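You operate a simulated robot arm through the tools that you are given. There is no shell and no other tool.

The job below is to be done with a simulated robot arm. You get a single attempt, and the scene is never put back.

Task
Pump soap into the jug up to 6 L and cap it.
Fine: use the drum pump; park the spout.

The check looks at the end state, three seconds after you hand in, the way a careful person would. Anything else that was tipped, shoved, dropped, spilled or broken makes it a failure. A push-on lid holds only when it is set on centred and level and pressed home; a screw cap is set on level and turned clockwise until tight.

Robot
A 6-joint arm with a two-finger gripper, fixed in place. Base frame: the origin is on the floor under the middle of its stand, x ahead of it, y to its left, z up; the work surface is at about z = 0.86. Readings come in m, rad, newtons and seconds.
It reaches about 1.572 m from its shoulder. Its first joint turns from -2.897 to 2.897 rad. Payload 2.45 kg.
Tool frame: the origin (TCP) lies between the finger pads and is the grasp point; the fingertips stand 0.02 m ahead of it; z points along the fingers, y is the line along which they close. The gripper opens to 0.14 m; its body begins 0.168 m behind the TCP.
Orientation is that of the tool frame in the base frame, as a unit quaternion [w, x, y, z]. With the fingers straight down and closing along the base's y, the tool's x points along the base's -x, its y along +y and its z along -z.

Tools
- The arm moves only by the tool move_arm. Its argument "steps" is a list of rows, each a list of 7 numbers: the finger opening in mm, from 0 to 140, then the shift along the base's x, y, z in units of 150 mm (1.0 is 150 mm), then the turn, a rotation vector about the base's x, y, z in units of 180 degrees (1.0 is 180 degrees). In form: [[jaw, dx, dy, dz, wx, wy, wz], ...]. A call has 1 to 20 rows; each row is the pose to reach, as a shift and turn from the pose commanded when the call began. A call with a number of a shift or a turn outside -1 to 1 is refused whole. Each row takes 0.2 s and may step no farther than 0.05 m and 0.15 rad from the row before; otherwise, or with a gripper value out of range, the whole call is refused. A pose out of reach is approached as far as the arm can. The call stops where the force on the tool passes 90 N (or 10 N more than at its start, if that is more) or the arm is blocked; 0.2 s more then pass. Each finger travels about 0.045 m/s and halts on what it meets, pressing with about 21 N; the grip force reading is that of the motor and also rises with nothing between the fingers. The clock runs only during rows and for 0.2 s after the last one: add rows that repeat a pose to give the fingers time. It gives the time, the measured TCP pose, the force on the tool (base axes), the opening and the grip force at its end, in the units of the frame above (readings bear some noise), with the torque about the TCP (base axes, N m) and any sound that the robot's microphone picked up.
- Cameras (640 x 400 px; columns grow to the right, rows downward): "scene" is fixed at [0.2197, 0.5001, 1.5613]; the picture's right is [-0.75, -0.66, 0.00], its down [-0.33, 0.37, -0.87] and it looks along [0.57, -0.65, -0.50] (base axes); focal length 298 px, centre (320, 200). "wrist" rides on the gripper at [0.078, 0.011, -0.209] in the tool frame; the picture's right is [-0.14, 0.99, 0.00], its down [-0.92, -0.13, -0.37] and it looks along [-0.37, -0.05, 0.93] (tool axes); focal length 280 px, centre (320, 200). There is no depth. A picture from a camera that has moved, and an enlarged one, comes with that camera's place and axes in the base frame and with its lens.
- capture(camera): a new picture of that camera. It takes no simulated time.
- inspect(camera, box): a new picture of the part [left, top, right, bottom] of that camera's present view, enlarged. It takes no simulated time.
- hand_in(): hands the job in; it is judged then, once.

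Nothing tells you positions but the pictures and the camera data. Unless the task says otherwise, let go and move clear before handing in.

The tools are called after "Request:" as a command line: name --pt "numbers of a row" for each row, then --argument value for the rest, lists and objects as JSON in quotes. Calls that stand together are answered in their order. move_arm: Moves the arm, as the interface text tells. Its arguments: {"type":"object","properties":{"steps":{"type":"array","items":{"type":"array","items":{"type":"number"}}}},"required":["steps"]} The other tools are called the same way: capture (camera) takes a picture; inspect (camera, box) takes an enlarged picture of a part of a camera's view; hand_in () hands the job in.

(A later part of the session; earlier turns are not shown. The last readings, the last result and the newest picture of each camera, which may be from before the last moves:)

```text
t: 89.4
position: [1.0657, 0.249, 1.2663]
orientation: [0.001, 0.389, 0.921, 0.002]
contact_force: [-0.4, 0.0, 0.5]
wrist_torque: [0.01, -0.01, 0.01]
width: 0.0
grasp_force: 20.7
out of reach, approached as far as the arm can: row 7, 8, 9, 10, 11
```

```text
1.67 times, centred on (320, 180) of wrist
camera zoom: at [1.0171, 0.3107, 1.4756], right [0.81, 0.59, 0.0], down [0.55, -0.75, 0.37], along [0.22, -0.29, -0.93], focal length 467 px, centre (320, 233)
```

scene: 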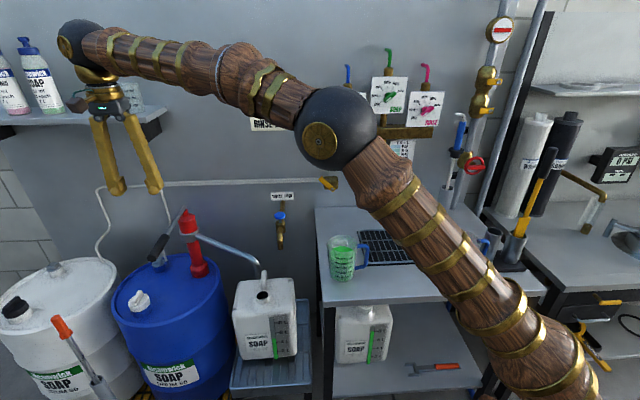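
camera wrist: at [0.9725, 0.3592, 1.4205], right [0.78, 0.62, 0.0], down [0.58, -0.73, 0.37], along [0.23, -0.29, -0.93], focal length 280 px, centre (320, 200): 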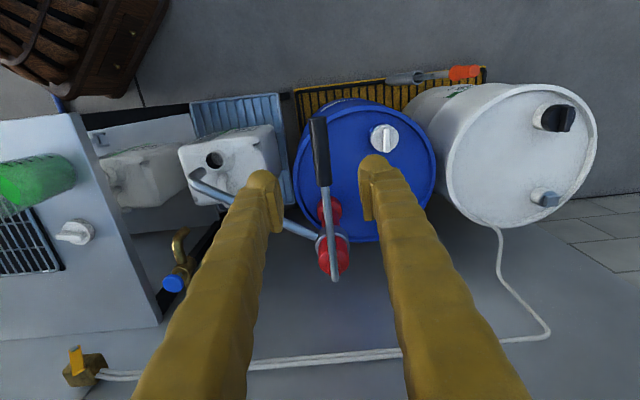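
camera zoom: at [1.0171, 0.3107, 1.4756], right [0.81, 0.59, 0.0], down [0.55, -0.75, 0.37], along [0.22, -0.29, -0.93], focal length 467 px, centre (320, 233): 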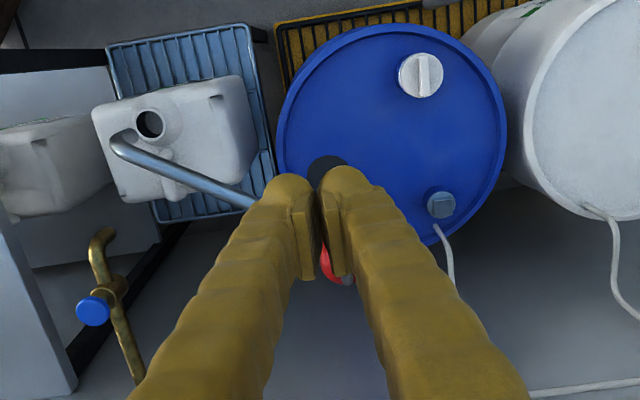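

Lever at its top position beneath the closed fingers. Pushing down a full second stroke.

Request:
move_arm --pt "0 0 0 -0.29 0 0 0" --pt "0 -0.055 0.053 -0.394 0 0 0" --pt "0 -0.109 0.105 -0.5 0 0 0" --pt "0 -0.15 0.145 -0.6 0 0 0" --pt "0 -0.189 0.183 -0.693 0 0 0" --pt "0 -0.235 0.225 -0.84 0 0 0" --pt "0 -0.277 0.268 -0.98 0 0 0"

Request:
inspect --camera "scene" --box '[258, 312, 294, 364]'

Request:
inspect --camera "scene" --box '[100, 130, 320, 370]'

```text
t: 91.0
position: [1.0215, 0.2889, 1.1189]
orientation: [0.0, 0.39, 0.921, 0.001]
contact_force: [-0.3, -0.4, -0.2]
wrist_torque: [0.02, -0.02, 0.0]
width: 0.0
grasp_force: 21.3
```

```text
7.69 times, centred on (276, 338) of scene
camera zoom: at [0.2197, 0.5001, 1.5613], right [-0.75, -0.66, 0.0], down [-0.33, 0.37, -0.87], along [0.57, -0.65, -0.5], focal length 2293 px, centre (658, -862)
```

zoom: 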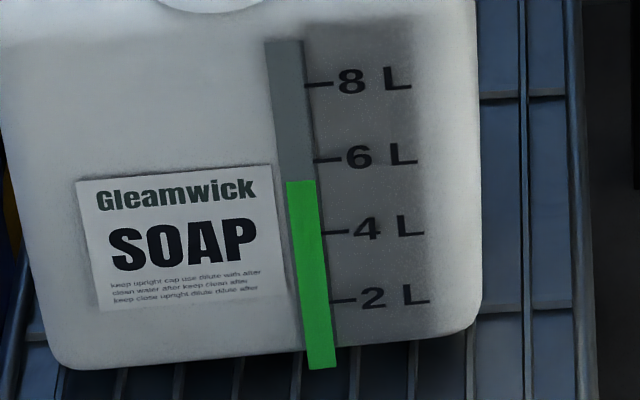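

```text
1.67 times, centred on (210, 250) of scene
camera zoom: at [0.2197, 0.5001, 1.5613], right [-0.75, -0.66, 0.0], down [-0.33, 0.37, -0.87], along [0.57, -0.65, -0.5], focal length 497 px, centre (503, 117)
```

zoom: 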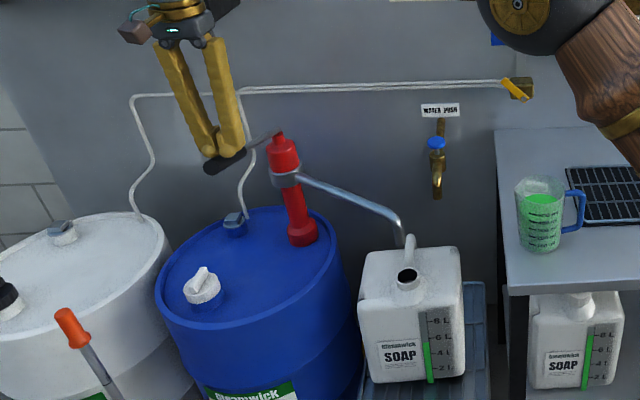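

Now about 5.47 L. Finishing this stroke to the stop.

Request:
move_arm --pt "0 -0.03 0.03 -0.13 0 0 0" --pt "0 -0.053 0.051 -0.27 0 0 0" --pt "0 -0.065 0.062 -0.4 0 0 0" --pt "0 -0.071 0.069 -0.5 0 0 0" --pt "0 -0.071 0.069 -0.565 0 0 0"

Request:
inspect --camera "scene" --box '[258, 312, 294, 364]'

Request:
inspect --camera "scene" --box '[268, 325, 292, 345]'

```text
t: 92.2
position: [1.0123, 0.2991, 1.0392]
orientation: [0.002, 0.39, 0.921, 0.002]
contact_force: [-9.6, -3.2, 41.0]
wrist_torque: [-0.12, -0.39, -0.04]
width: 0.0
grasp_force: 20.9
```

```text
7.69 times, centred on (276, 338) of scene
camera zoom: at [0.2197, 0.5001, 1.5613], right [-0.75, -0.66, 0.0], down [-0.33, 0.37, -0.87], along [0.57, -0.65, -0.5], focal length 2293 px, centre (658, -862)
```

zoom: 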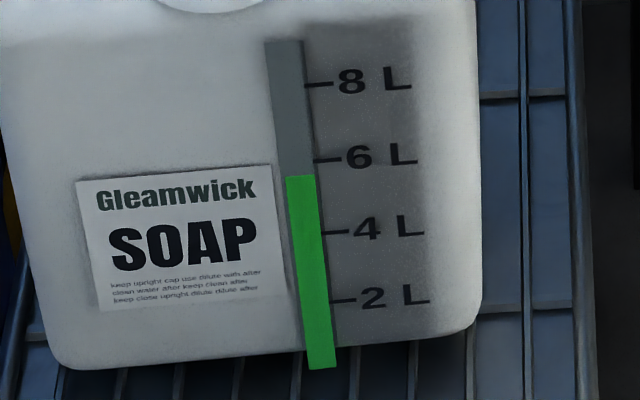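

```text
16.00 times, centred on (280, 335) of scene
camera zoom: at [0.2197, 0.5001, 1.5613], right [-0.75, -0.66, 0.0], down [-0.33, 0.37, -0.87], along [0.57, -0.65, -0.5], focal length 4770 px, centre (960, -1960)
```

zoom: 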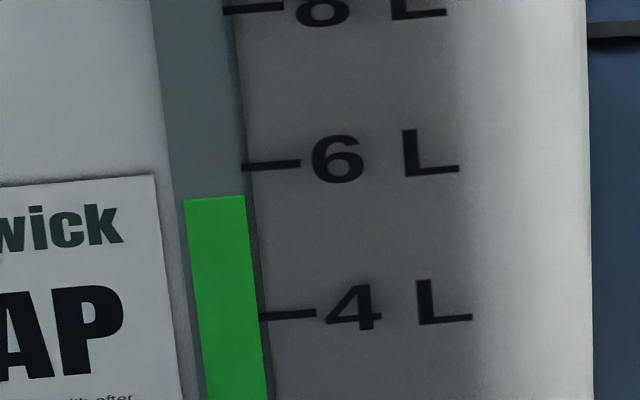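

Precise reading: about 5.63 L, so a 45° stroke gives about 0.45 L (0.01 L per degree) and I need about 0.37 L more. I'll rise, open, recentre, and prepare to lift the lever to only about 37°.

Request:
move_arm --pt "0 0 0 0.15 0 0 0" --pt "30 0.03 0.01 0.25 0 0 0" --pt "64 0.06 0.02 0.25 0 0 0" --pt "64 0.06 0.02 0.25 0 0 0" --pt "64 0.06 0.02 0.25 0 0 0" --pt "64 0.06 0.02 0.25 0 0 0"

Request:
inspect --camera "wrist" --box '[230, 60, 410, 300]'

Request:
inspect --camera "scene" --box '[268, 325, 292, 345]'

```text
t: 93.6
position: [1.0202, 0.3032, 1.0737]
orientation: [0.001, 0.389, 0.921, 0.002]
contact_force: [-0.1, 0.2, -0.4]
wrist_torque: [-0.01, -0.06, -0.01]
width: 0.0641
grasp_force: 0.1
```

```text
1.67 times, centred on (320, 180) of wrist
camera zoom: at [0.9741, 0.3646, 1.2823], right [0.81, 0.59, 0.0], down [0.55, -0.75, 0.37], along [0.22, -0.3, -0.93], focal length 467 px, centre (320, 233)
```

zoom: 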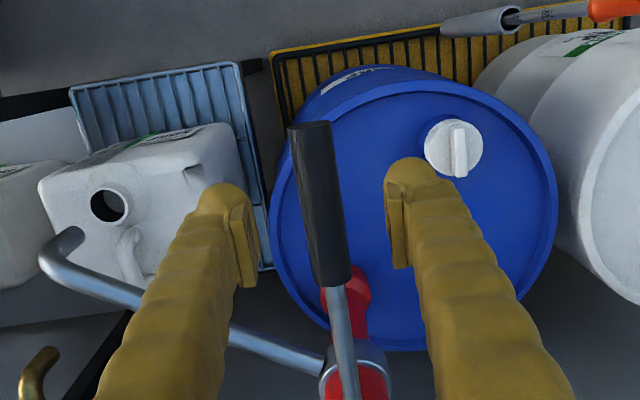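

```text
16.00 times, centred on (280, 335) of scene
camera zoom: at [0.2197, 0.5001, 1.5613], right [-0.75, -0.66, 0.0], down [-0.33, 0.37, -0.87], along [0.57, -0.65, -0.5], focal length 4770 px, centre (960, -1960)
```

zoom: 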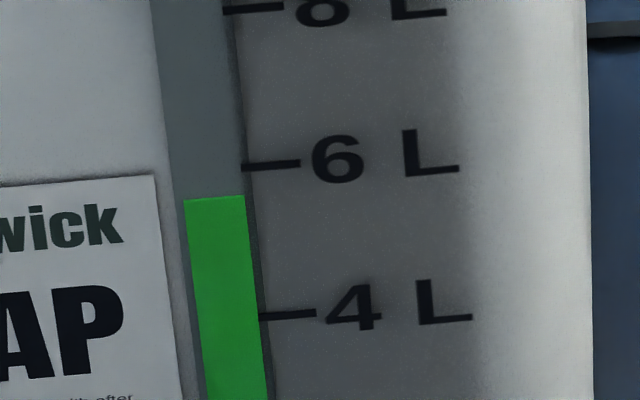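

Fingers are centred over the lever. Lower around it and close beneath.

Request:
move_arm --pt "64 0 0 -0.25 0 0 0" --pt "64 0 0 -0.48 0 0 0" --pt "64 0 0 -0.67 0 0 0" --pt "40 0 0 -0.67 0 0 0" --pt "8 0 0 -0.67 0 0 0" --pt "8 0 0 -0.67 0 0 0" --pt "8 0 0 -0.67 0 0 0"

Request:
inspect --camera "wrist" --box '[230, 60, 410, 300]'

```text
t: 95.2
position: [1.0193, 0.3035, 0.9717]
orientation: [0.001, 0.39, 0.921, 0.002]
contact_force: [-0.1, 0.2, -0.6]
wrist_torque: [0.0, 0.02, 0.03]
width: 0.0079
grasp_force: 0.2
```

```text
1.67 times, centred on (320, 180) of wrist
camera zoom: at [0.973, 0.3652, 1.1804], right [0.81, 0.59, 0.0], down [0.55, -0.75, 0.37], along [0.22, -0.3, -0.93], focal length 467 px, centre (320, 233)
```

zoom: 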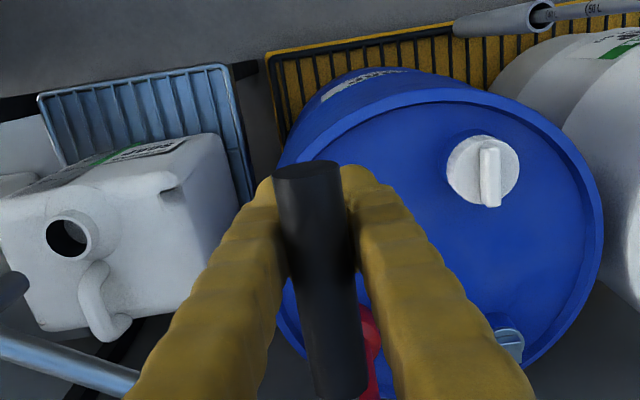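

Request:
move_arm --pt "8 0.012 -0.011 0.14 0 0 0" --pt "8 0.029 -0.028 0.276 0 0 0" --pt "8 0.055 -0.053 0.41 0 0 0" --pt "8 0.083 -0.08 0.537 0 0 0" --pt "8 0.125 -0.121 0.66 0 0 0" --pt "8 0.17 -0.165 0.777 0 0 0" --pt "8 0.21 -0.203 0.85 0 0 0" --pt "8 0.249 -0.241 0.923 0 0 0"

Request:
inspect --camera "scene" --box '[100, 80, 250, 270]'

Request:
inspect --camera "wrist" --box '[230, 60, 410, 300]'

```text
t: 97.0
position: [1.059, 0.2656, 1.1101]
orientation: [0.001, 0.39, 0.921, 0.001]
contact_force: [-2.7, -1.6, -2.3]
wrist_torque: [0.01, -0.08, -0.08]
width: 0.0096
grasp_force: 0.8
```

```text
2.11 times, centred on (175, 175) of scene
camera zoom: at [0.2197, 0.5001, 1.5613], right [-0.75, -0.66, 0.0], down [-0.33, 0.37, -0.87], along [0.57, -0.65, -0.5], focal length 628 px, centre (625, 253)
```

zoom: 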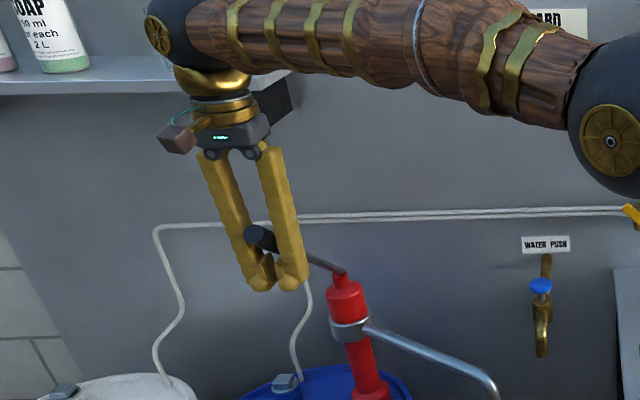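

```text
1.67 times, centred on (320, 180) of wrist
camera zoom: at [1.0121, 0.3268, 1.3196], right [0.81, 0.59, 0.0], down [0.55, -0.75, 0.37], along [0.22, -0.3, -0.93], focal length 467 px, centre (320, 233)
```

zoom: 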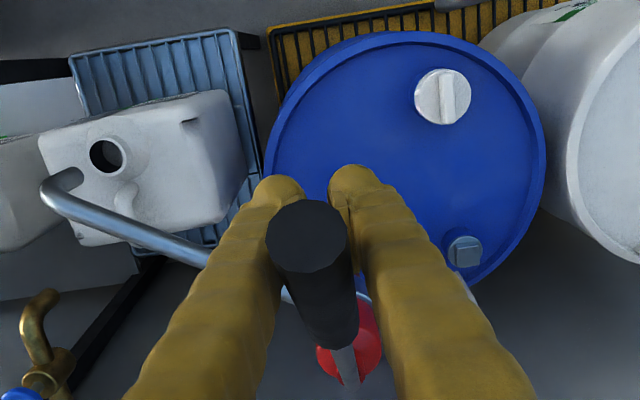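

Lever end triangulates to z ≈ 1.172, i.e. about 36°. Now open, rise above it, and close for the final measured downstroke.

Request:
move_arm --pt "40 0 0 0 0 0 0" --pt "64 0 0 0 0 0 0" --pt "64 0 0 0 0 0 0" --pt "64 0 0 0.25 0 0 0" --pt "64 0 0 0.5 0 0 0" --pt "64 0 0 0.767 0 0 0" --pt "40 0 0 0.767 0 0 0" --pt "0 0 0 0.767 0 0 0" --pt "0 0 0 0.767 0 0 0" --pt "0 0 0 0.767 0 0 0"

Request:
inspect --camera "scene" --box '[100, 80, 250, 270]'

```text
t: 99.2
position: [1.0579, 0.2667, 1.2251]
orientation: [0.001, 0.389, 0.921, 0.001]
contact_force: [-0.3, -0.2, 0.2]
wrist_torque: [0.03, -0.03, 0.0]
width: 0.0
grasp_force: 18.3
```

```text
2.11 times, centred on (175, 175) of scene
camera zoom: at [0.2197, 0.5001, 1.5613], right [-0.75, -0.66, 0.0], down [-0.33, 0.37, -0.87], along [0.57, -0.65, -0.5], focal length 628 px, centre (625, 253)
```

zoom: 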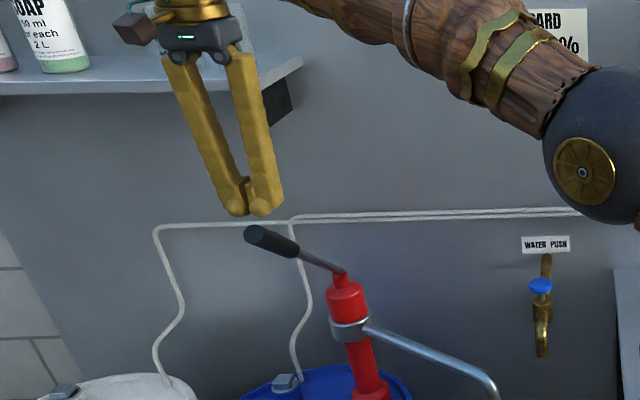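

Fingers are closed just above the lever. Pushing down to about 10° and checking the gauge.

Request:
move_arm --pt "0 0 0 -0.188 0 0 0" --pt "0 -0.04 0.038 -0.27 0 0 0" --pt "0 -0.079 0.076 -0.352 0 0 0" --pt "0 -0.127 0.123 -0.495 0 0 0" --pt "0 -0.167 0.161 -0.641 0 0 0" --pt "0 -0.198 0.191 -0.79 0 0 0" --pt "0 -0.22 0.213 -0.941 0 0 0"

Request:
inspect --camera "scene" --box '[268, 325, 292, 345]'

Request:
inspect --camera "scene" --box '[100, 130, 320, 370]'

```text
t: 100.8
position: [1.0253, 0.2979, 1.0847]
orientation: [0.001, 0.389, 0.921, 0.002]
contact_force: [0.6, 0.0, 0.8]
wrist_torque: [0.01, 0.0, 0.03]
width: 0.0001
grasp_force: 21.1
```

```text
16.00 times, centred on (280, 335) of scene
camera zoom: at [0.2197, 0.5001, 1.5613], right [-0.75, -0.66, 0.0], down [-0.33, 0.37, -0.87], along [0.57, -0.65, -0.5], focal length 4770 px, centre (960, -1960)
```

zoom: 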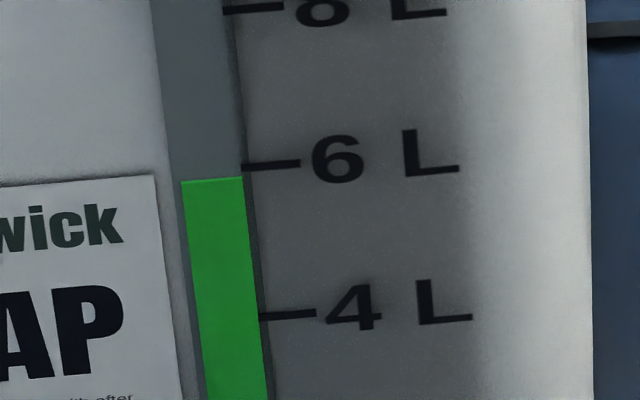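

```text
1.67 times, centred on (210, 250) of scene
camera zoom: at [0.2197, 0.5001, 1.5613], right [-0.75, -0.66, 0.0], down [-0.33, 0.37, -0.87], along [0.57, -0.65, -0.5], focal length 497 px, centre (503, 117)
```

zoom: 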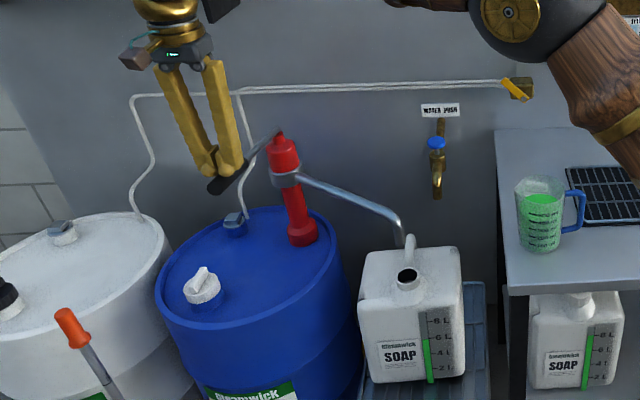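

About 5.88 L. Finishing the last ~10° to the bottom stop.

Request:
move_arm --pt "0 -0.008 0.008 -0.12 0 0 0" --pt "0 -0.014 0.014 -0.22 0 0 0" --pt "0 -0.018 0.018 -0.3 0 0 0" --pt "0 -0.018 0.018 -0.34 0 0 0"

Request:
inspect --camera "scene" --box '[268, 325, 292, 345]'

Request:
inspect --camera "scene" --box '[240, 255, 290, 305]'

```text
t: 101.8
position: [1.0217, 0.3014, 1.0384]
orientation: [0.003, 0.39, 0.921, 0.003]
contact_force: [-0.6, -5.9, 48.5]
wrist_torque: [-0.06, 0.17, 0.26]
width: 0.0061
grasp_force: 29.3
```

```text
16.00 times, centred on (280, 335) of scene
camera zoom: at [0.2197, 0.5001, 1.5613], right [-0.75, -0.66, 0.0], down [-0.33, 0.37, -0.87], along [0.57, -0.65, -0.5], focal length 4770 px, centre (960, -1960)
```

zoom: 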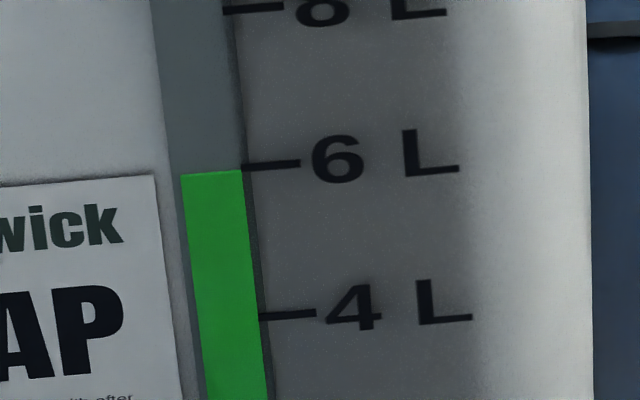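

```text
8.00 times, centred on (265, 280) of scene
camera zoom: at [0.2197, 0.5001, 1.5613], right [-0.75, -0.66, 0.0], down [-0.33, 0.37, -0.87], along [0.57, -0.65, -0.5], focal length 2385 px, centre (760, -440)
```

zoom: 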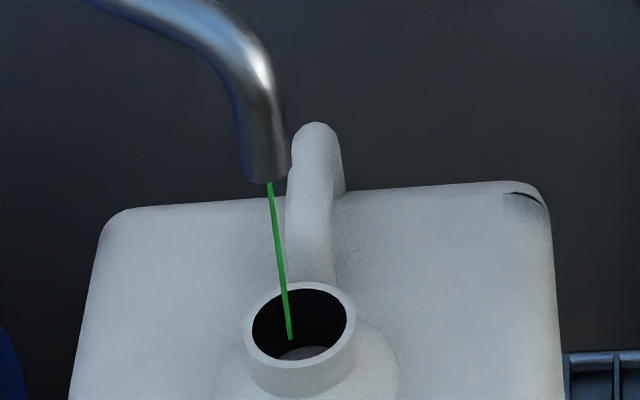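

The stream is falling neatly inside the neck, and the gauge sits at about 5.97 L and finishing. I'll lift off the lever and re-check once flow stops.

Request:
move_arm --pt "0 0 0 0.1 0 0 0" --pt "0 0 0 0.3 0 0 0" --pt "0 0 0 0.6 0 0 0" --pt "20 0 0 0.85 0 0 0" --pt "40 0 0 1.0 0 0 0" --pt "60 0 0 1.0 0 0 0"

Request:
inspect --camera "scene" --box '[268, 325, 292, 345]'

Request:
inspect --camera "scene" --box '[90, 180, 320, 390]'

Request:
capture --camera "wrist"

```text
t: 103.2
position: [1.0233, 0.2988, 1.1826]
orientation: [0.001, 0.39, 0.921, 0.001]
contact_force: [1.1, 0.5, -0.2]
wrist_torque: [-0.03, 0.0, 0.0]
width: 0.0598
grasp_force: 0.0
```

```text
16.00 times, centred on (280, 335) of scene
camera zoom: at [0.2197, 0.5001, 1.5613], right [-0.75, -0.66, 0.0], down [-0.33, 0.37, -0.87], along [0.57, -0.65, -0.5], focal length 4770 px, centre (960, -1960)
```

zoom: 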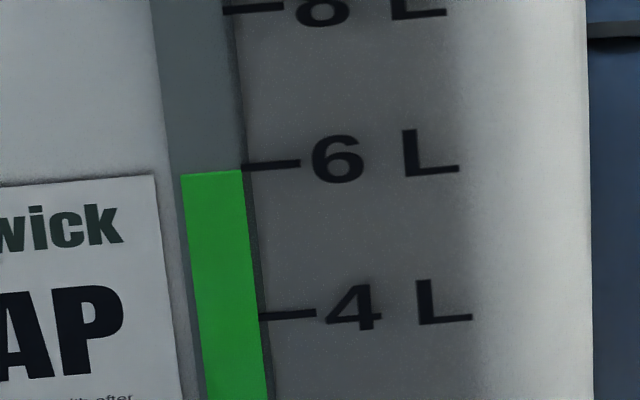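

```text
1.90 times, centred on (205, 285) of scene
camera zoom: at [0.2197, 0.5001, 1.5613], right [-0.75, -0.66, 0.0], down [-0.33, 0.37, -0.87], along [0.57, -0.65, -0.5], focal length 568 px, centre (539, 38)
```

zoom: 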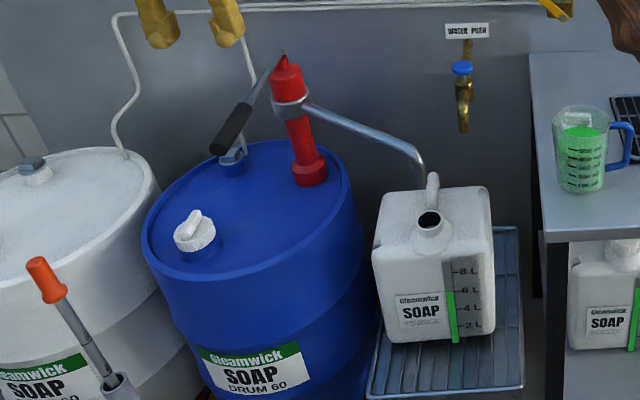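

```text
taken
camera wrist: at [0.9761, 0.3608, 1.3918], right [0.81, 0.59, 0.0], down [0.55, -0.75, 0.37], along [0.22, -0.3, -0.93], focal length 280 px, centre (320, 200)
```

wrist: 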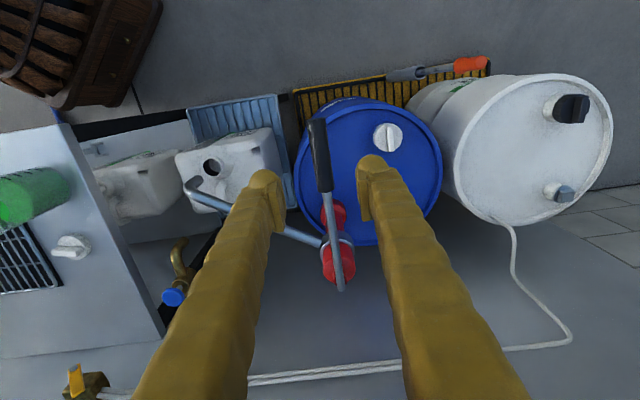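

The gauge settled at about 5.97 L, right at the 6 L tick, with no spill, and the lever is back at its original position. Now I'll return to the spout to swing it back over the drum.

Request:
move_arm --pt "60 -0.143 -0.199 0 0 0 0.0402" --pt "60 -0.286 -0.398 0 0 0 0.0803" --pt "60 -0.429 -0.598 0 0 0 0.1205" --pt "60 -0.572 -0.797 0 0 0 0.1606"

Request:
move_arm --pt "60 -0.143 -0.199 -0.05 0 0 0.0402" --pt "60 -0.286 -0.398 -0.1 0 0 0.0803" --pt "60 -0.429 -0.598 -0.15 0 0 0.1205" --pt "60 -0.572 -0.797 -0.2 0 0 0.1606" --pt "60 -0.572 -0.797 -0.2 0 0 0.1606"

Request:
move_arm --pt "60 0 0 -0.25 0.0071 -0.034 0" --pt "60 0 0 -0.5 0.0142 -0.068 0" --pt "60 0 0 -0.75 0.0213 -0.102 0" --pt "60 0 0 -1.0 0.0284 -0.136 0" --pt "60 0 0 -1.0 0.0284 -0.136 0"

Request:
capture --camera "wrist"

Request:
inspect --camera "scene" --box '[150, 180, 320, 330]'

```text
t: 104.2
position: [0.9383, 0.1801, 1.1787]
orientation: [0.002, 0.146, 0.989, 0.002]
contact_force: [0.7, -0.2, -1.0]
wrist_torque: [-0.03, 0.04, 0.01]
width: 0.0602
grasp_force: 0.1
```

```text
t: 105.4
position: [0.8496, 0.0618, 1.1542]
orientation: [0.0, -0.105, 0.994, 0.001]
contact_force: [-0.2, 0.3, -0.2]
wrist_torque: [-0.02, 0.02, 0.02]
width: 0.06
grasp_force: 0.1
```

```text
t: 106.6
position: [0.8541, 0.0607, 1.0018]
orientation: [0.216, -0.102, 0.971, 0.023]
contact_force: [0.7, 0.1, -0.1]
wrist_torque: [-0.01, -0.01, -0.01]
width: 0.0599
grasp_force: 0.1
```

```text
taken
camera wrist: at [0.6957, 0.0368, 1.1585], right [-0.08, 0.99, 0.06], down [0.69, 0.01, 0.72], along [0.72, 0.1, -0.69], focal length 280 px, centre (320, 200)
```

wrist: 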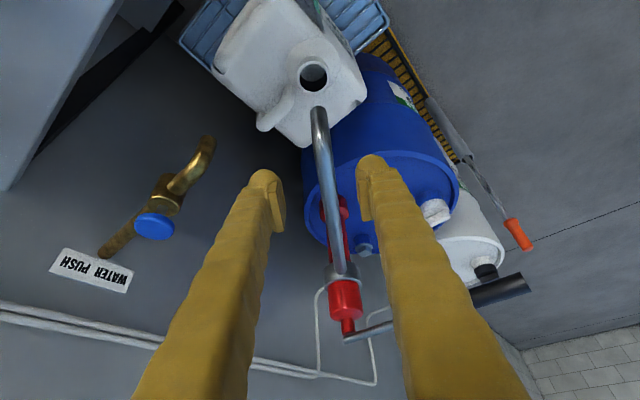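

```text
2.67 times, centred on (235, 255) of scene
camera zoom: at [0.2197, 0.5001, 1.5613], right [-0.75, -0.66, 0.0], down [-0.33, 0.37, -0.87], along [0.57, -0.65, -0.5], focal length 795 px, centre (547, 53)
```

zoom: 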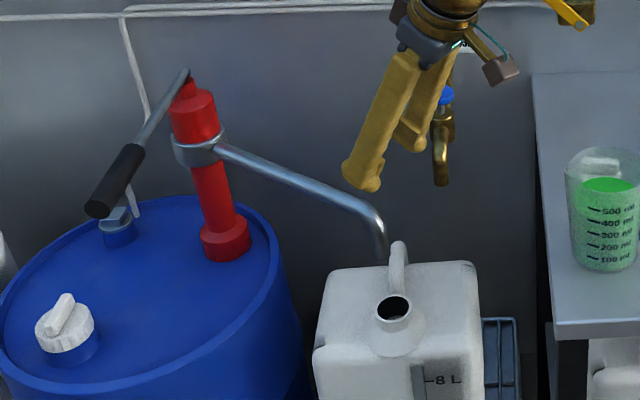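

Same pose as when I left the spout. Going back in around the pipe.

Request:
move_arm --pt "60 0.12 0.027 -0.26 0 0 0" --pt "60 0.24 0.055 -0.51 0 0 0" --pt "60 0.335 0.07 -0.76 0 0 0" --pt "60 0.385 0.08 -0.915 0 0 0" --pt "60 0.385 0.08 -0.915 0 0 0"

Request:
inspect --camera "wrist" --box '[220, 80, 420, 320]'

Request:
inspect --camera "scene" --box '[200, 220, 320, 320]'

```text
t: 107.8
position: [0.9115, 0.0746, 0.8634]
orientation: [0.215, -0.102, 0.971, 0.025]
contact_force: [0.9, 0.5, 0.2]
wrist_torque: [-0.02, 0.0, 0.03]
width: 0.0599
grasp_force: 0.0
```

```text
1.67 times, centred on (320, 200) of wrist
camera zoom: at [0.7544, 0.0509, 1.0204], right [-0.08, 0.99, 0.06], down [0.69, 0.01, 0.72], along [0.72, 0.1, -0.69], focal length 467 px, centre (320, 200)
```

zoom: 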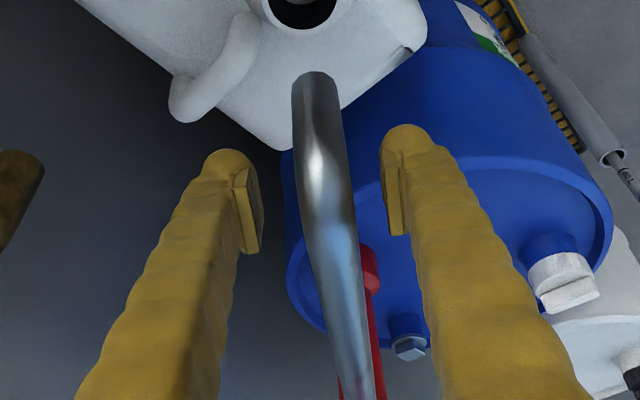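

```text
4.00 times, centred on (260, 270) of scene
camera zoom: at [0.2197, 0.5001, 1.5613], right [-0.75, -0.66, 0.0], down [-0.33, 0.37, -0.87], along [0.57, -0.65, -0.5], focal length 1192 px, centre (560, -80)
```

zoom: 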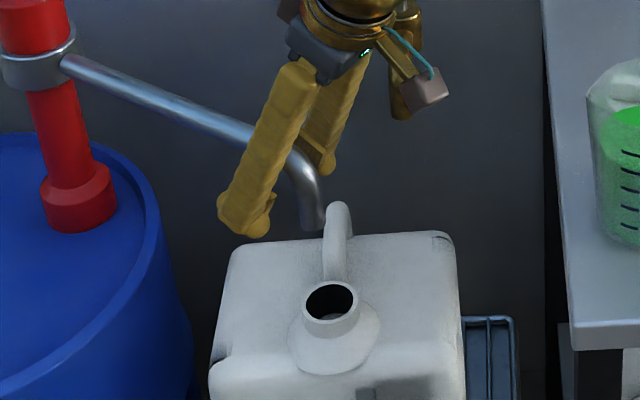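

Pipe is between the pads again. Closing to the 30 mm cage and swinging it clockwise back toward the drum.

Request:
move_arm --pt "30 0 0 0 0 0 0" --pt "30 0 0 0 0 0 0" --pt "30 0 0 0 0 0 0" --pt "30 -0.022 0.125 0 0 0 -0.0208" --pt "30 -0.038 0.251 0 0 0 -0.0417" --pt "30 -0.043 0.378 0 0 0 -0.0625" --pt "30 -0.043 0.505 0 0 0 -0.0833" --pt "30 -0.032 0.631 0 0 0 -0.1042" --pt "30 -0.015 0.757 0 0 0 -0.125" --pt "30 0.012 0.87 0 0 0 -0.144" --pt "30 0.036 0.972 0 0 0 -0.1611"

Request:
capture --camera "wrist"

Request:
inspect --camera "scene" --box '[90, 180, 320, 390]'

```text
t: 110.2
position: [0.9124, 0.2201, 0.8647]
orientation: [0.214, 0.144, 0.966, -0.03]
contact_force: [-0.3, -0.6, -0.1]
wrist_torque: [0.03, -0.01, -0.01]
width: 0.0298
grasp_force: 0.0
```

```text
taken
camera wrist: at [0.7641, 0.2754, 1.0217], right [0.41, 0.91, 0.06], down [0.61, -0.32, 0.72], along [0.68, -0.26, -0.69], focal length 280 px, centre (320, 200)
```

wrist: 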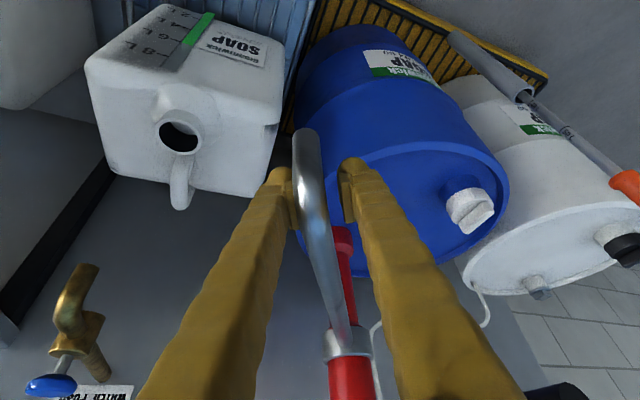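

```text
1.90 times, centred on (205, 285) of scene
camera zoom: at [0.2197, 0.5001, 1.5613], right [-0.75, -0.66, 0.0], down [-0.33, 0.37, -0.87], along [0.57, -0.65, -0.5], focal length 568 px, centre (539, 38)
```

zoom: 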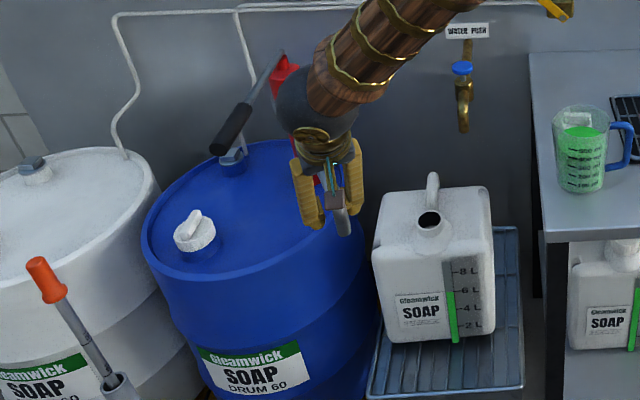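

The spout follows. Continuing the last ~16.5° to its original parked angle.

Request:
move_arm --pt "30 0.045 0.133 0 0 0 -0.0231" --pt "30 0.1 0.263 0 0 0 -0.0461" --pt "30 0.163 0.388 0 0 0 -0.0692" --pt "30 0.236 0.509 0 0 0 -0.0922" --pt "30 0.236 0.509 0 0 0 -0.0922"

Request:
inspect --camera "wrist" --box '[220, 80, 420, 320]'

Request:
inspect --camera "scene" --box '[90, 180, 250, 330]'

```text
t: 111.4
position: [0.9489, 0.2947, 0.8661]
orientation: [0.207, 0.283, 0.935, -0.062]
contact_force: [-0.3, 0.6, -0.6]
wrist_torque: [0.0, -0.03, 0.03]
width: 0.0299
grasp_force: 0.0
```

```text
1.67 times, centred on (320, 200) of wrist
camera zoom: at [0.8228, 0.3901, 1.0222], right [0.65, 0.76, 0.06], down [0.49, -0.48, 0.72], along [0.58, -0.44, -0.69], focal length 467 px, centre (320, 200)
```

zoom: 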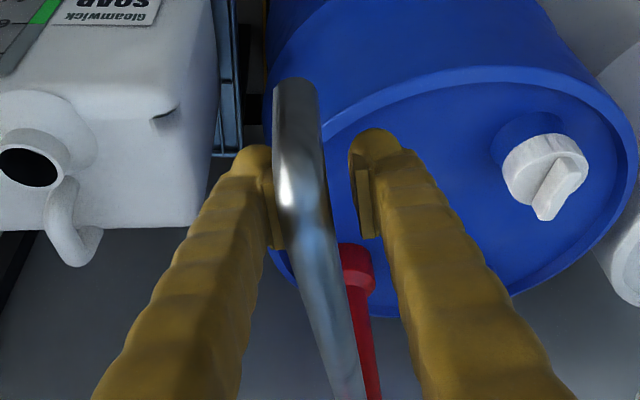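

```text
2.67 times, centred on (170, 255) of scene
camera zoom: at [0.2197, 0.5001, 1.5613], right [-0.75, -0.66, 0.0], down [-0.33, 0.37, -0.87], along [0.57, -0.65, -0.5], focal length 795 px, centre (720, 53)
```

zoom: 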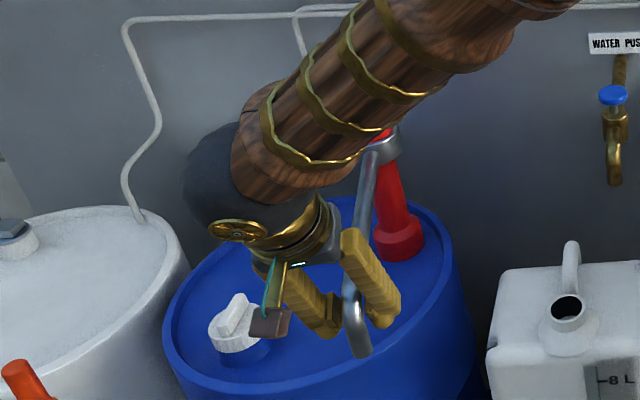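

The spout is about 6 mm short of its original spot, so I'll push it the last bit, then open and back out.

Request:
move_arm --pt "30 0.011 0.017 0 0 0 -0.003" --pt "30 0.022 0.034 0 0 0 -0.0067" --pt "30 0.022 0.034 0 0 0 -0.0067"

Request:
inspect --camera "wrist" --box '[220, 80, 420, 320]'

Request:
inspect --camera "scene" --box '[90, 180, 250, 330]'

```text
t: 112.2
position: [0.9542, 0.2989, 0.866]
orientation: [0.207, 0.293, 0.931, -0.065]
contact_force: [-2.1, -14.5, -6.5]
wrist_torque: [0.23, -0.26, 0.41]
width: 0.0367
grasp_force: 4.5
```

```text
1.67 times, centred on (320, 200) of wrist
camera zoom: at [0.8286, 0.3976, 1.0222], right [0.67, 0.74, 0.06], down [0.48, -0.49, 0.72], along [0.57, -0.45, -0.69], focal length 467 px, centre (320, 200)
```

zoom: 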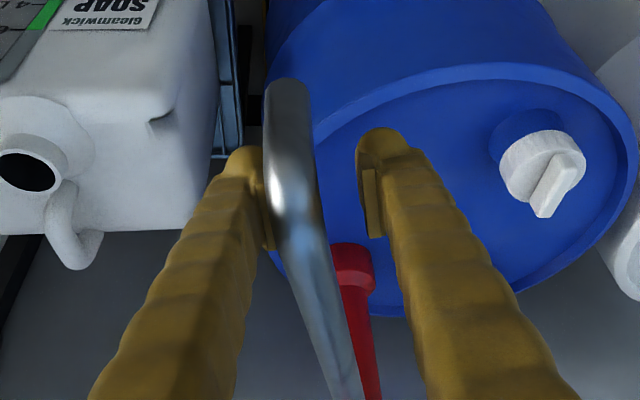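

```text
2.67 times, centred on (170, 255) of scene
camera zoom: at [0.2197, 0.5001, 1.5613], right [-0.75, -0.66, 0.0], down [-0.33, 0.37, -0.87], along [0.57, -0.65, -0.5], focal length 795 px, centre (720, 53)
```

zoom: 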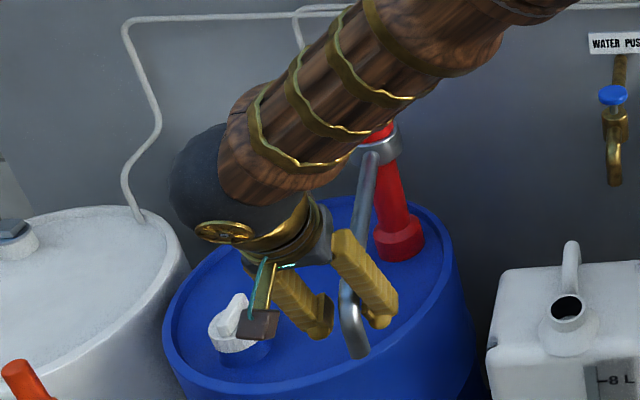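

The spout hit its swivel stop at exactly the original spot, so it's parked. Opening and backing out the way I came.

Request:
move_arm --pt "50 -0.01 -0.015 0 0 0 0" --pt "64 -0.02 -0.03 0 0 0 0" --pt "64 -0.02 -0.03 0 0 0 0" --pt "64 -0.02 -0.03 0 0 0 0"

Request:
move_arm --pt "64 -0.08 0.045 0.18 0 0 0" --pt "64 -0.16 0.09 0.36 0 0 0" --pt "64 -0.22 0.14 0.58 0 0 0" --pt "64 -0.28 0.19 0.8 0 0 0" --pt "64 -0.34 0.24 1.0 0 0 0"

Request:
inspect --camera "scene" --box '[90, 180, 320, 390]'

Request:
capture --camera "wrist"

```text
t: 113.2
position: [0.9498, 0.2953, 0.866]
orientation: [0.206, 0.292, 0.932, -0.064]
contact_force: [1.0, -0.2, -0.1]
wrist_torque: [0.01, -0.03, 0.03]
width: 0.064
grasp_force: 0.1
```

```text
t: 114.4
position: [0.8983, 0.3302, 1.0176]
orientation: [0.207, 0.292, 0.931, -0.064]
contact_force: [0.4, 0.7, -0.4]
wrist_torque: [-0.01, 0.03, 0.02]
width: 0.0639
grasp_force: 0.0
```

```text
1.90 times, centred on (205, 285) of scene
camera zoom: at [0.2197, 0.5001, 1.5613], right [-0.75, -0.66, 0.0], down [-0.33, 0.37, -0.87], along [0.57, -0.65, -0.5], focal length 568 px, centre (539, 38)
```

zoom: 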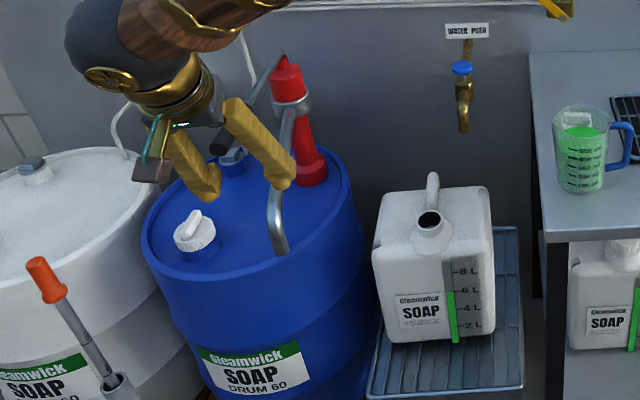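

```text
taken
camera wrist: at [0.7736, 0.4294, 1.1739], right [0.67, 0.74, 0.06], down [0.48, -0.49, 0.72], along [0.57, -0.45, -0.69], focal length 280 px, centre (320, 200)
```

wrist: 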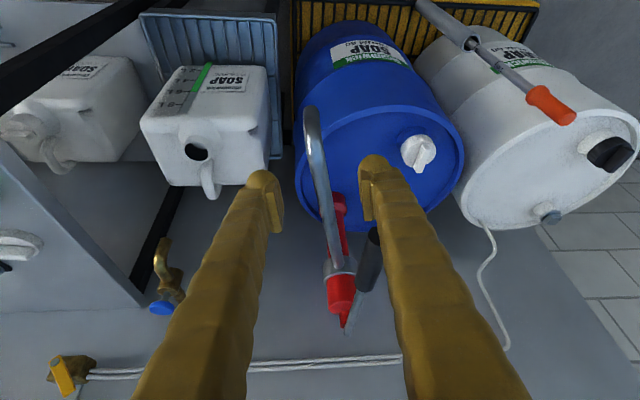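

The spout is parked exactly where it started and the jug reads 6 L. Now I'll straighten the tool and go fetch the cap from the table.

Request:
move_arm --pt "70 -0.08 -0.15 0.25 0.0195 0.0287 0" --pt "75 -0.165 -0.3 0.5 0.039 0.0575 0" --pt "80 -0.25 -0.45 0.75 0.0586 0.0862 0" --pt "85 -0.333 -0.6 1.0 0.0781 0.1149 0"

Request:
move_arm --pt "85 -0.067 -0.25 0 0 0 -0.016" --pt "85 -0.133 -0.5 0 0 0 -0.032" --pt "85 -0.2 -0.75 0 0 0 -0.048" --pt "85 -0.267 -1.0 0 0 0 -0.063"

Request:
move_arm --pt "85 -0.067 -0.25 0 0 0 0" --pt "85 -0.133 -0.5 0 0 0 0" --pt "85 -0.2 -0.75 0 0 0 0" --pt "85 -0.267 -1.0 0 0 0 0"

Request:
move_arm --pt "85 -0.05 -0.25 0 0 0 0" --pt "85 -0.1 -0.5 0 0 0 0" --pt "85 -0.15 -0.75 0 0 0 0" --pt "85 -0.193 -0.947 0 0 0 0" --pt "85 -0.193 -0.947 0 0 0 0"

Request:
capture --camera "wrist"

Request:
inspect --camera "wrist" --box '[240, 90, 400, 210]'

```text
t: 115.4
position: [0.8486, 0.2367, 1.1682]
orientation: [-0.001, 0.299, 0.954, 0.0]
contact_force: [0.7, -0.2, 0.1]
wrist_torque: [-0.02, 0.01, 0.01]
width: 0.0847
grasp_force: 0.1
```

```text
t: 116.4
position: [0.8098, 0.09, 1.1669]
orientation: [0.0, 0.391, 0.921, 0.0]
contact_force: [0.2, -0.1, -0.7]
wrist_torque: [0.04, 0.02, -0.03]
width: 0.0849
grasp_force: 0.1
```

```text
t: 117.4
position: [0.7697, -0.0574, 1.1665]
orientation: [0.0, 0.391, 0.92, -0.001]
contact_force: [0.9, 0.5, 0.3]
wrist_torque: [-0.01, 0.02, 0.0]
width: 0.0849
grasp_force: 0.1
```

```text
t: 118.6
position: [0.7405, -0.198, 1.1682]
orientation: [0.0, 0.391, 0.92, -0.001]
contact_force: [-0.3, 0.2, -0.3]
wrist_torque: [0.0, -0.03, -0.01]
width: 0.0849
grasp_force: 0.1
```

```text
taken
camera wrist: at [0.6947, -0.1358, 1.3772], right [0.81, 0.59, 0.0], down [0.55, -0.75, 0.37], along [0.22, -0.3, -0.93], focal length 280 px, centre (320, 200)
```

wrist: 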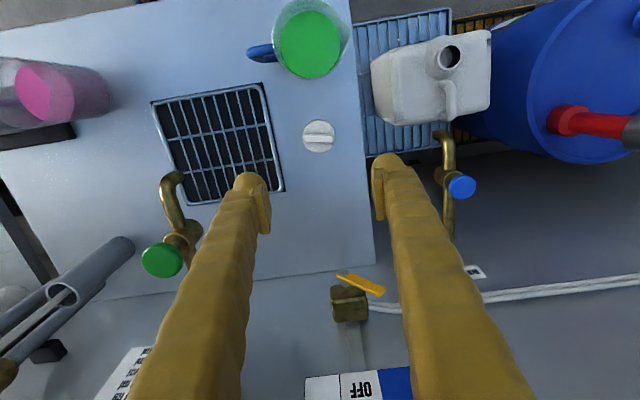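

```text
3.33 times, centred on (320, 150) of wrist
camera zoom: at [0.6947, -0.1358, 1.3772], right [0.81, 0.59, 0.0], down [0.55, -0.75, 0.37], along [0.22, -0.3, -0.93], focal length 935 px, centre (320, 367)
```

zoom: 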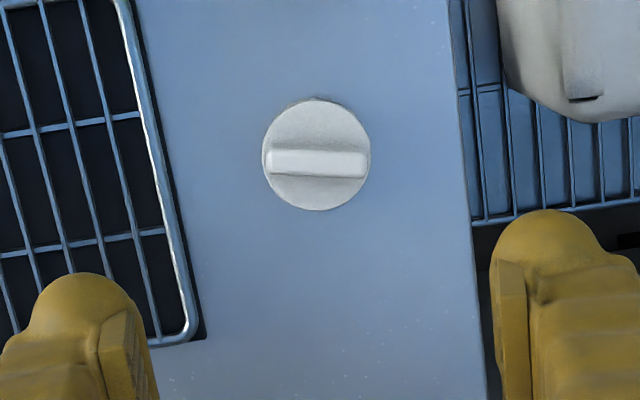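

The cap is still upright and centred under me within about 2 mm. Descending toward it.

Request:
move_arm --pt "85 -0.008 -0.006 -0.3 0 0 0" --pt "85 -0.008 -0.006 -0.6 0 0 0" --pt "85 -0.008 -0.006 -0.9 0 0 0" --pt "85 -0.008 -0.006 -1.0 0 0 0"

Request:
move_arm --pt "85 0 0 -0.2 0 0 0" --pt "85 0 0 -0.4 0 0 0" --pt "85 0 0 -0.55 0 0 0" --pt "85 0 0 -0.55 0 0 0"

Request:
inspect --camera "wrist" --box '[220, 80, 420, 240]'

```text
t: 119.6
position: [0.7402, -0.2022, 1.0131]
orientation: [-0.001, 0.392, 0.92, -0.001]
contact_force: [-0.4, -0.1, 0.3]
wrist_torque: [0.0, 0.01, 0.0]
width: 0.0851
grasp_force: 0.1
```

```text
t: 120.6
position: [0.7391, -0.2008, 0.932]
orientation: [-0.001, 0.392, 0.92, -0.001]
contact_force: [0.0, 0.2, -0.9]
wrist_torque: [-0.01, 0.01, -0.01]
width: 0.0849
grasp_force: 0.1
```

```text
2.50 times, centred on (320, 160) of wrist
camera zoom: at [0.6938, -0.138, 1.1414], right [0.81, 0.59, 0.0], down [0.55, -0.75, 0.37], along [0.21, -0.3, -0.93], focal length 701 px, centre (320, 300)
```

zoom: 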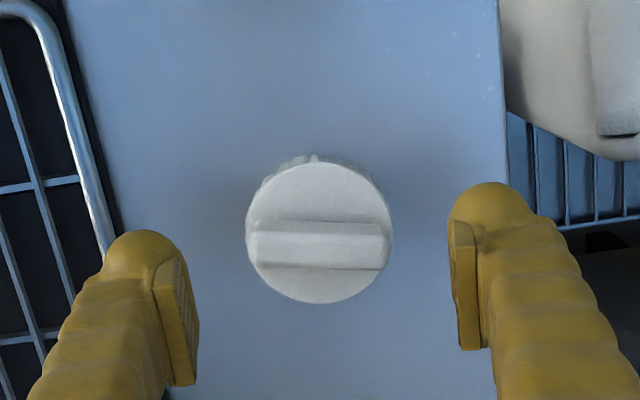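

Small 3 mm correction toward the front, then descend to grip height.

Request:
move_arm --pt "85 -0.012 0.016 -0.1 0 0 0" --pt "85 -0.012 0.016 -0.22 0 0 0" --pt "85 -0.012 0.016 -0.33 0 0 0" --pt "85 -0.012 0.016 -0.33 0 0 0"

Request:
inspect --camera "wrist" --box '[220, 100, 420, 260]'

```text
t: 121.6
position: [0.7374, -0.1973, 0.8829]
orientation: [0.0, 0.392, 0.92, 0.0]
contact_force: [0.2, -0.8, 0.3]
wrist_torque: [-0.01, -0.02, 0.01]
width: 0.0849
grasp_force: 0.0
```

```text
2.50 times, centred on (320, 180) of wrist
camera zoom: at [0.6913, -0.1339, 1.0923], right [0.81, 0.59, 0.0], down [0.55, -0.75, 0.37], along [0.22, -0.3, -0.93], focal length 701 px, centre (320, 250)
```

zoom: 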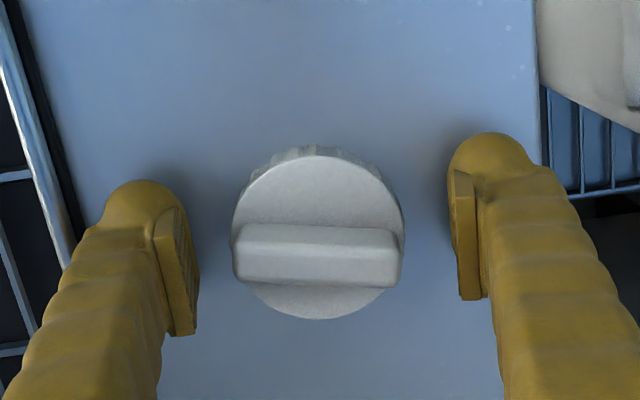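

Well aligned. Closing on the cap.

Request:
move_arm --pt "65 0 0 0 0 0 0" --pt "45 0 0 0 0 0 0" --pt "45 0 0 0 0 0 0" --pt "45 0 0 0 0 0 0" --pt "45 0 0 0 0 0 0"

Request:
inspect --camera "wrist" --box '[220, 100, 420, 260]'

```text
t: 122.8
position: [0.737, -0.1971, 0.8835]
orientation: [-0.001, 0.392, 0.92, -0.001]
contact_force: [1.0, 0.2, 0.0]
wrist_torque: [0.01, 0.06, 0.0]
width: 0.0547
grasp_force: 20.9
```

```text
2.50 times, centred on (320, 180) of wrist
camera zoom: at [0.6913, -0.1339, 1.0924], right [0.81, 0.59, 0.0], down [0.55, -0.75, 0.37], along [0.21, -0.3, -0.93], focal length 701 px, centre (320, 250)
```

zoom: 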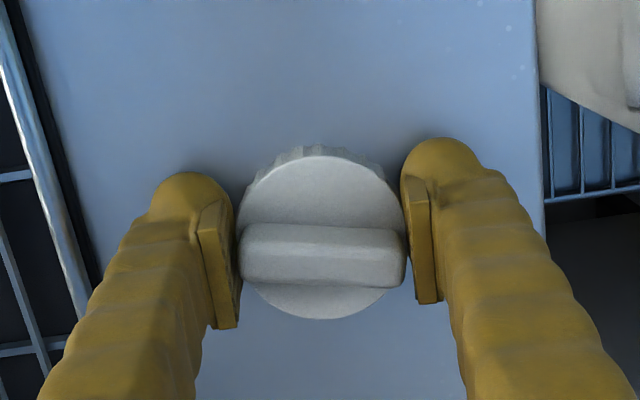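

Firm grip (54.7 mm) with the cap centred in the tool. I'll lift it and carry it back above the jug neck, restoring the yaw at which it came free.

Request:
move_arm --pt "45 0 0 0.1 0 0 0" --pt "45 0 0 0.35 0 0 0" --pt "45 0 0 0.68 0 0 0" --pt "45 0 0 1.0 0 0 0"

Request:
move_arm --pt "45 0.113 0.225 0 0 0 0.0283" --pt "45 0.227 0.45 0 0 0 0.0567" --pt "45 0.34 0.675 0 0 0 0.085" --pt "45 0.453 0.9 0 0 0 0.1133"

Request:
move_arm --pt "45 0.113 0.22 0 0 0 0.0283" --pt "45 0.227 0.44 0 0 0 0.0567" --pt "45 0.34 0.66 0 0 0 0.085" --pt "45 0.451 0.879 0 0 0 0.1133" --pt "45 0.451 0.879 0 0 0 0.1133"

Request:
capture --camera "wrist"

Request:
inspect --camera "scene" --box '[200, 180, 340, 320]'

```text
t: 123.8
position: [0.7356, -0.1983, 1.0341]
orientation: [-0.001, 0.391, 0.92, -0.001]
contact_force: [0.1, -0.3, -0.8]
wrist_torque: [-0.03, -0.03, 0.01]
width: 0.0546
grasp_force: 21.4
```

```text
t: 124.8
position: [0.8034, -0.0655, 1.0351]
orientation: [-0.001, 0.222, 0.975, -0.001]
contact_force: [-0.3, 0.3, -0.2]
wrist_torque: [0.03, 0.01, -0.03]
width: 0.0548
grasp_force: 21.0
```

```text
t: 126.0
position: [0.8709, 0.066, 1.0314]
orientation: [0.001, 0.046, 0.999, 0.0]
contact_force: [0.1, 0.1, -0.2]
wrist_torque: [0.0, 0.01, 0.03]
width: 0.0544
grasp_force: 20.8
```

```text
taken
camera wrist: at [0.795, 0.0841, 1.2405], right [0.23, 0.97, 0.0], down [0.91, -0.21, 0.37], along [0.36, -0.09, -0.93], focal length 280 px, centre (320, 200)
```

wrist: 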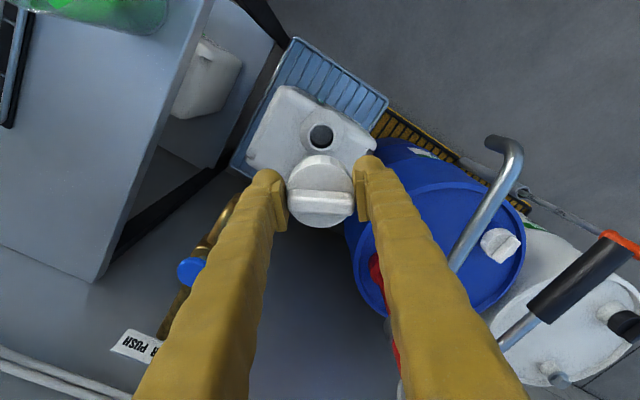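

```text
2.86 times, centred on (270, 250) of scene
camera zoom: at [0.2197, 0.5001, 1.5613], right [-0.75, -0.66, 0.0], down [-0.33, 0.37, -0.87], along [0.57, -0.65, -0.5], focal length 852 px, centre (463, 57)
```

zoom: 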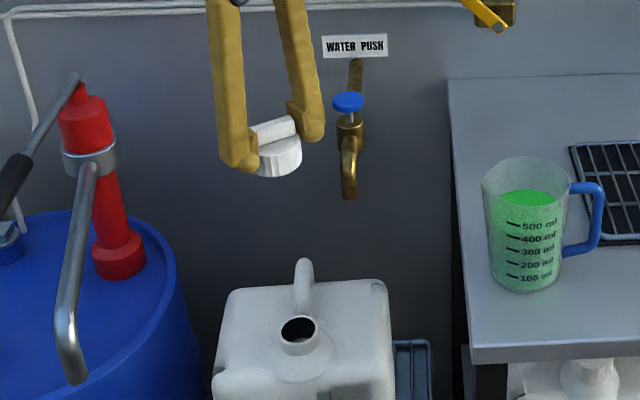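

Request:
inspect --camera "wrist" --box '[280, 100, 370, 180]'

```text
5.00 times, centred on (325, 140) of wrist
camera zoom: at [0.795, 0.0841, 1.2405], right [0.23, 0.97, 0.0], down [0.91, -0.21, 0.37], along [0.36, -0.09, -0.93], focal length 1402 px, centre (295, 500)
```

zoom: 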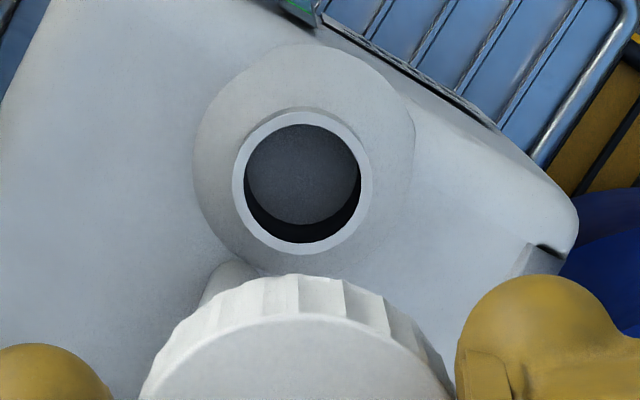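

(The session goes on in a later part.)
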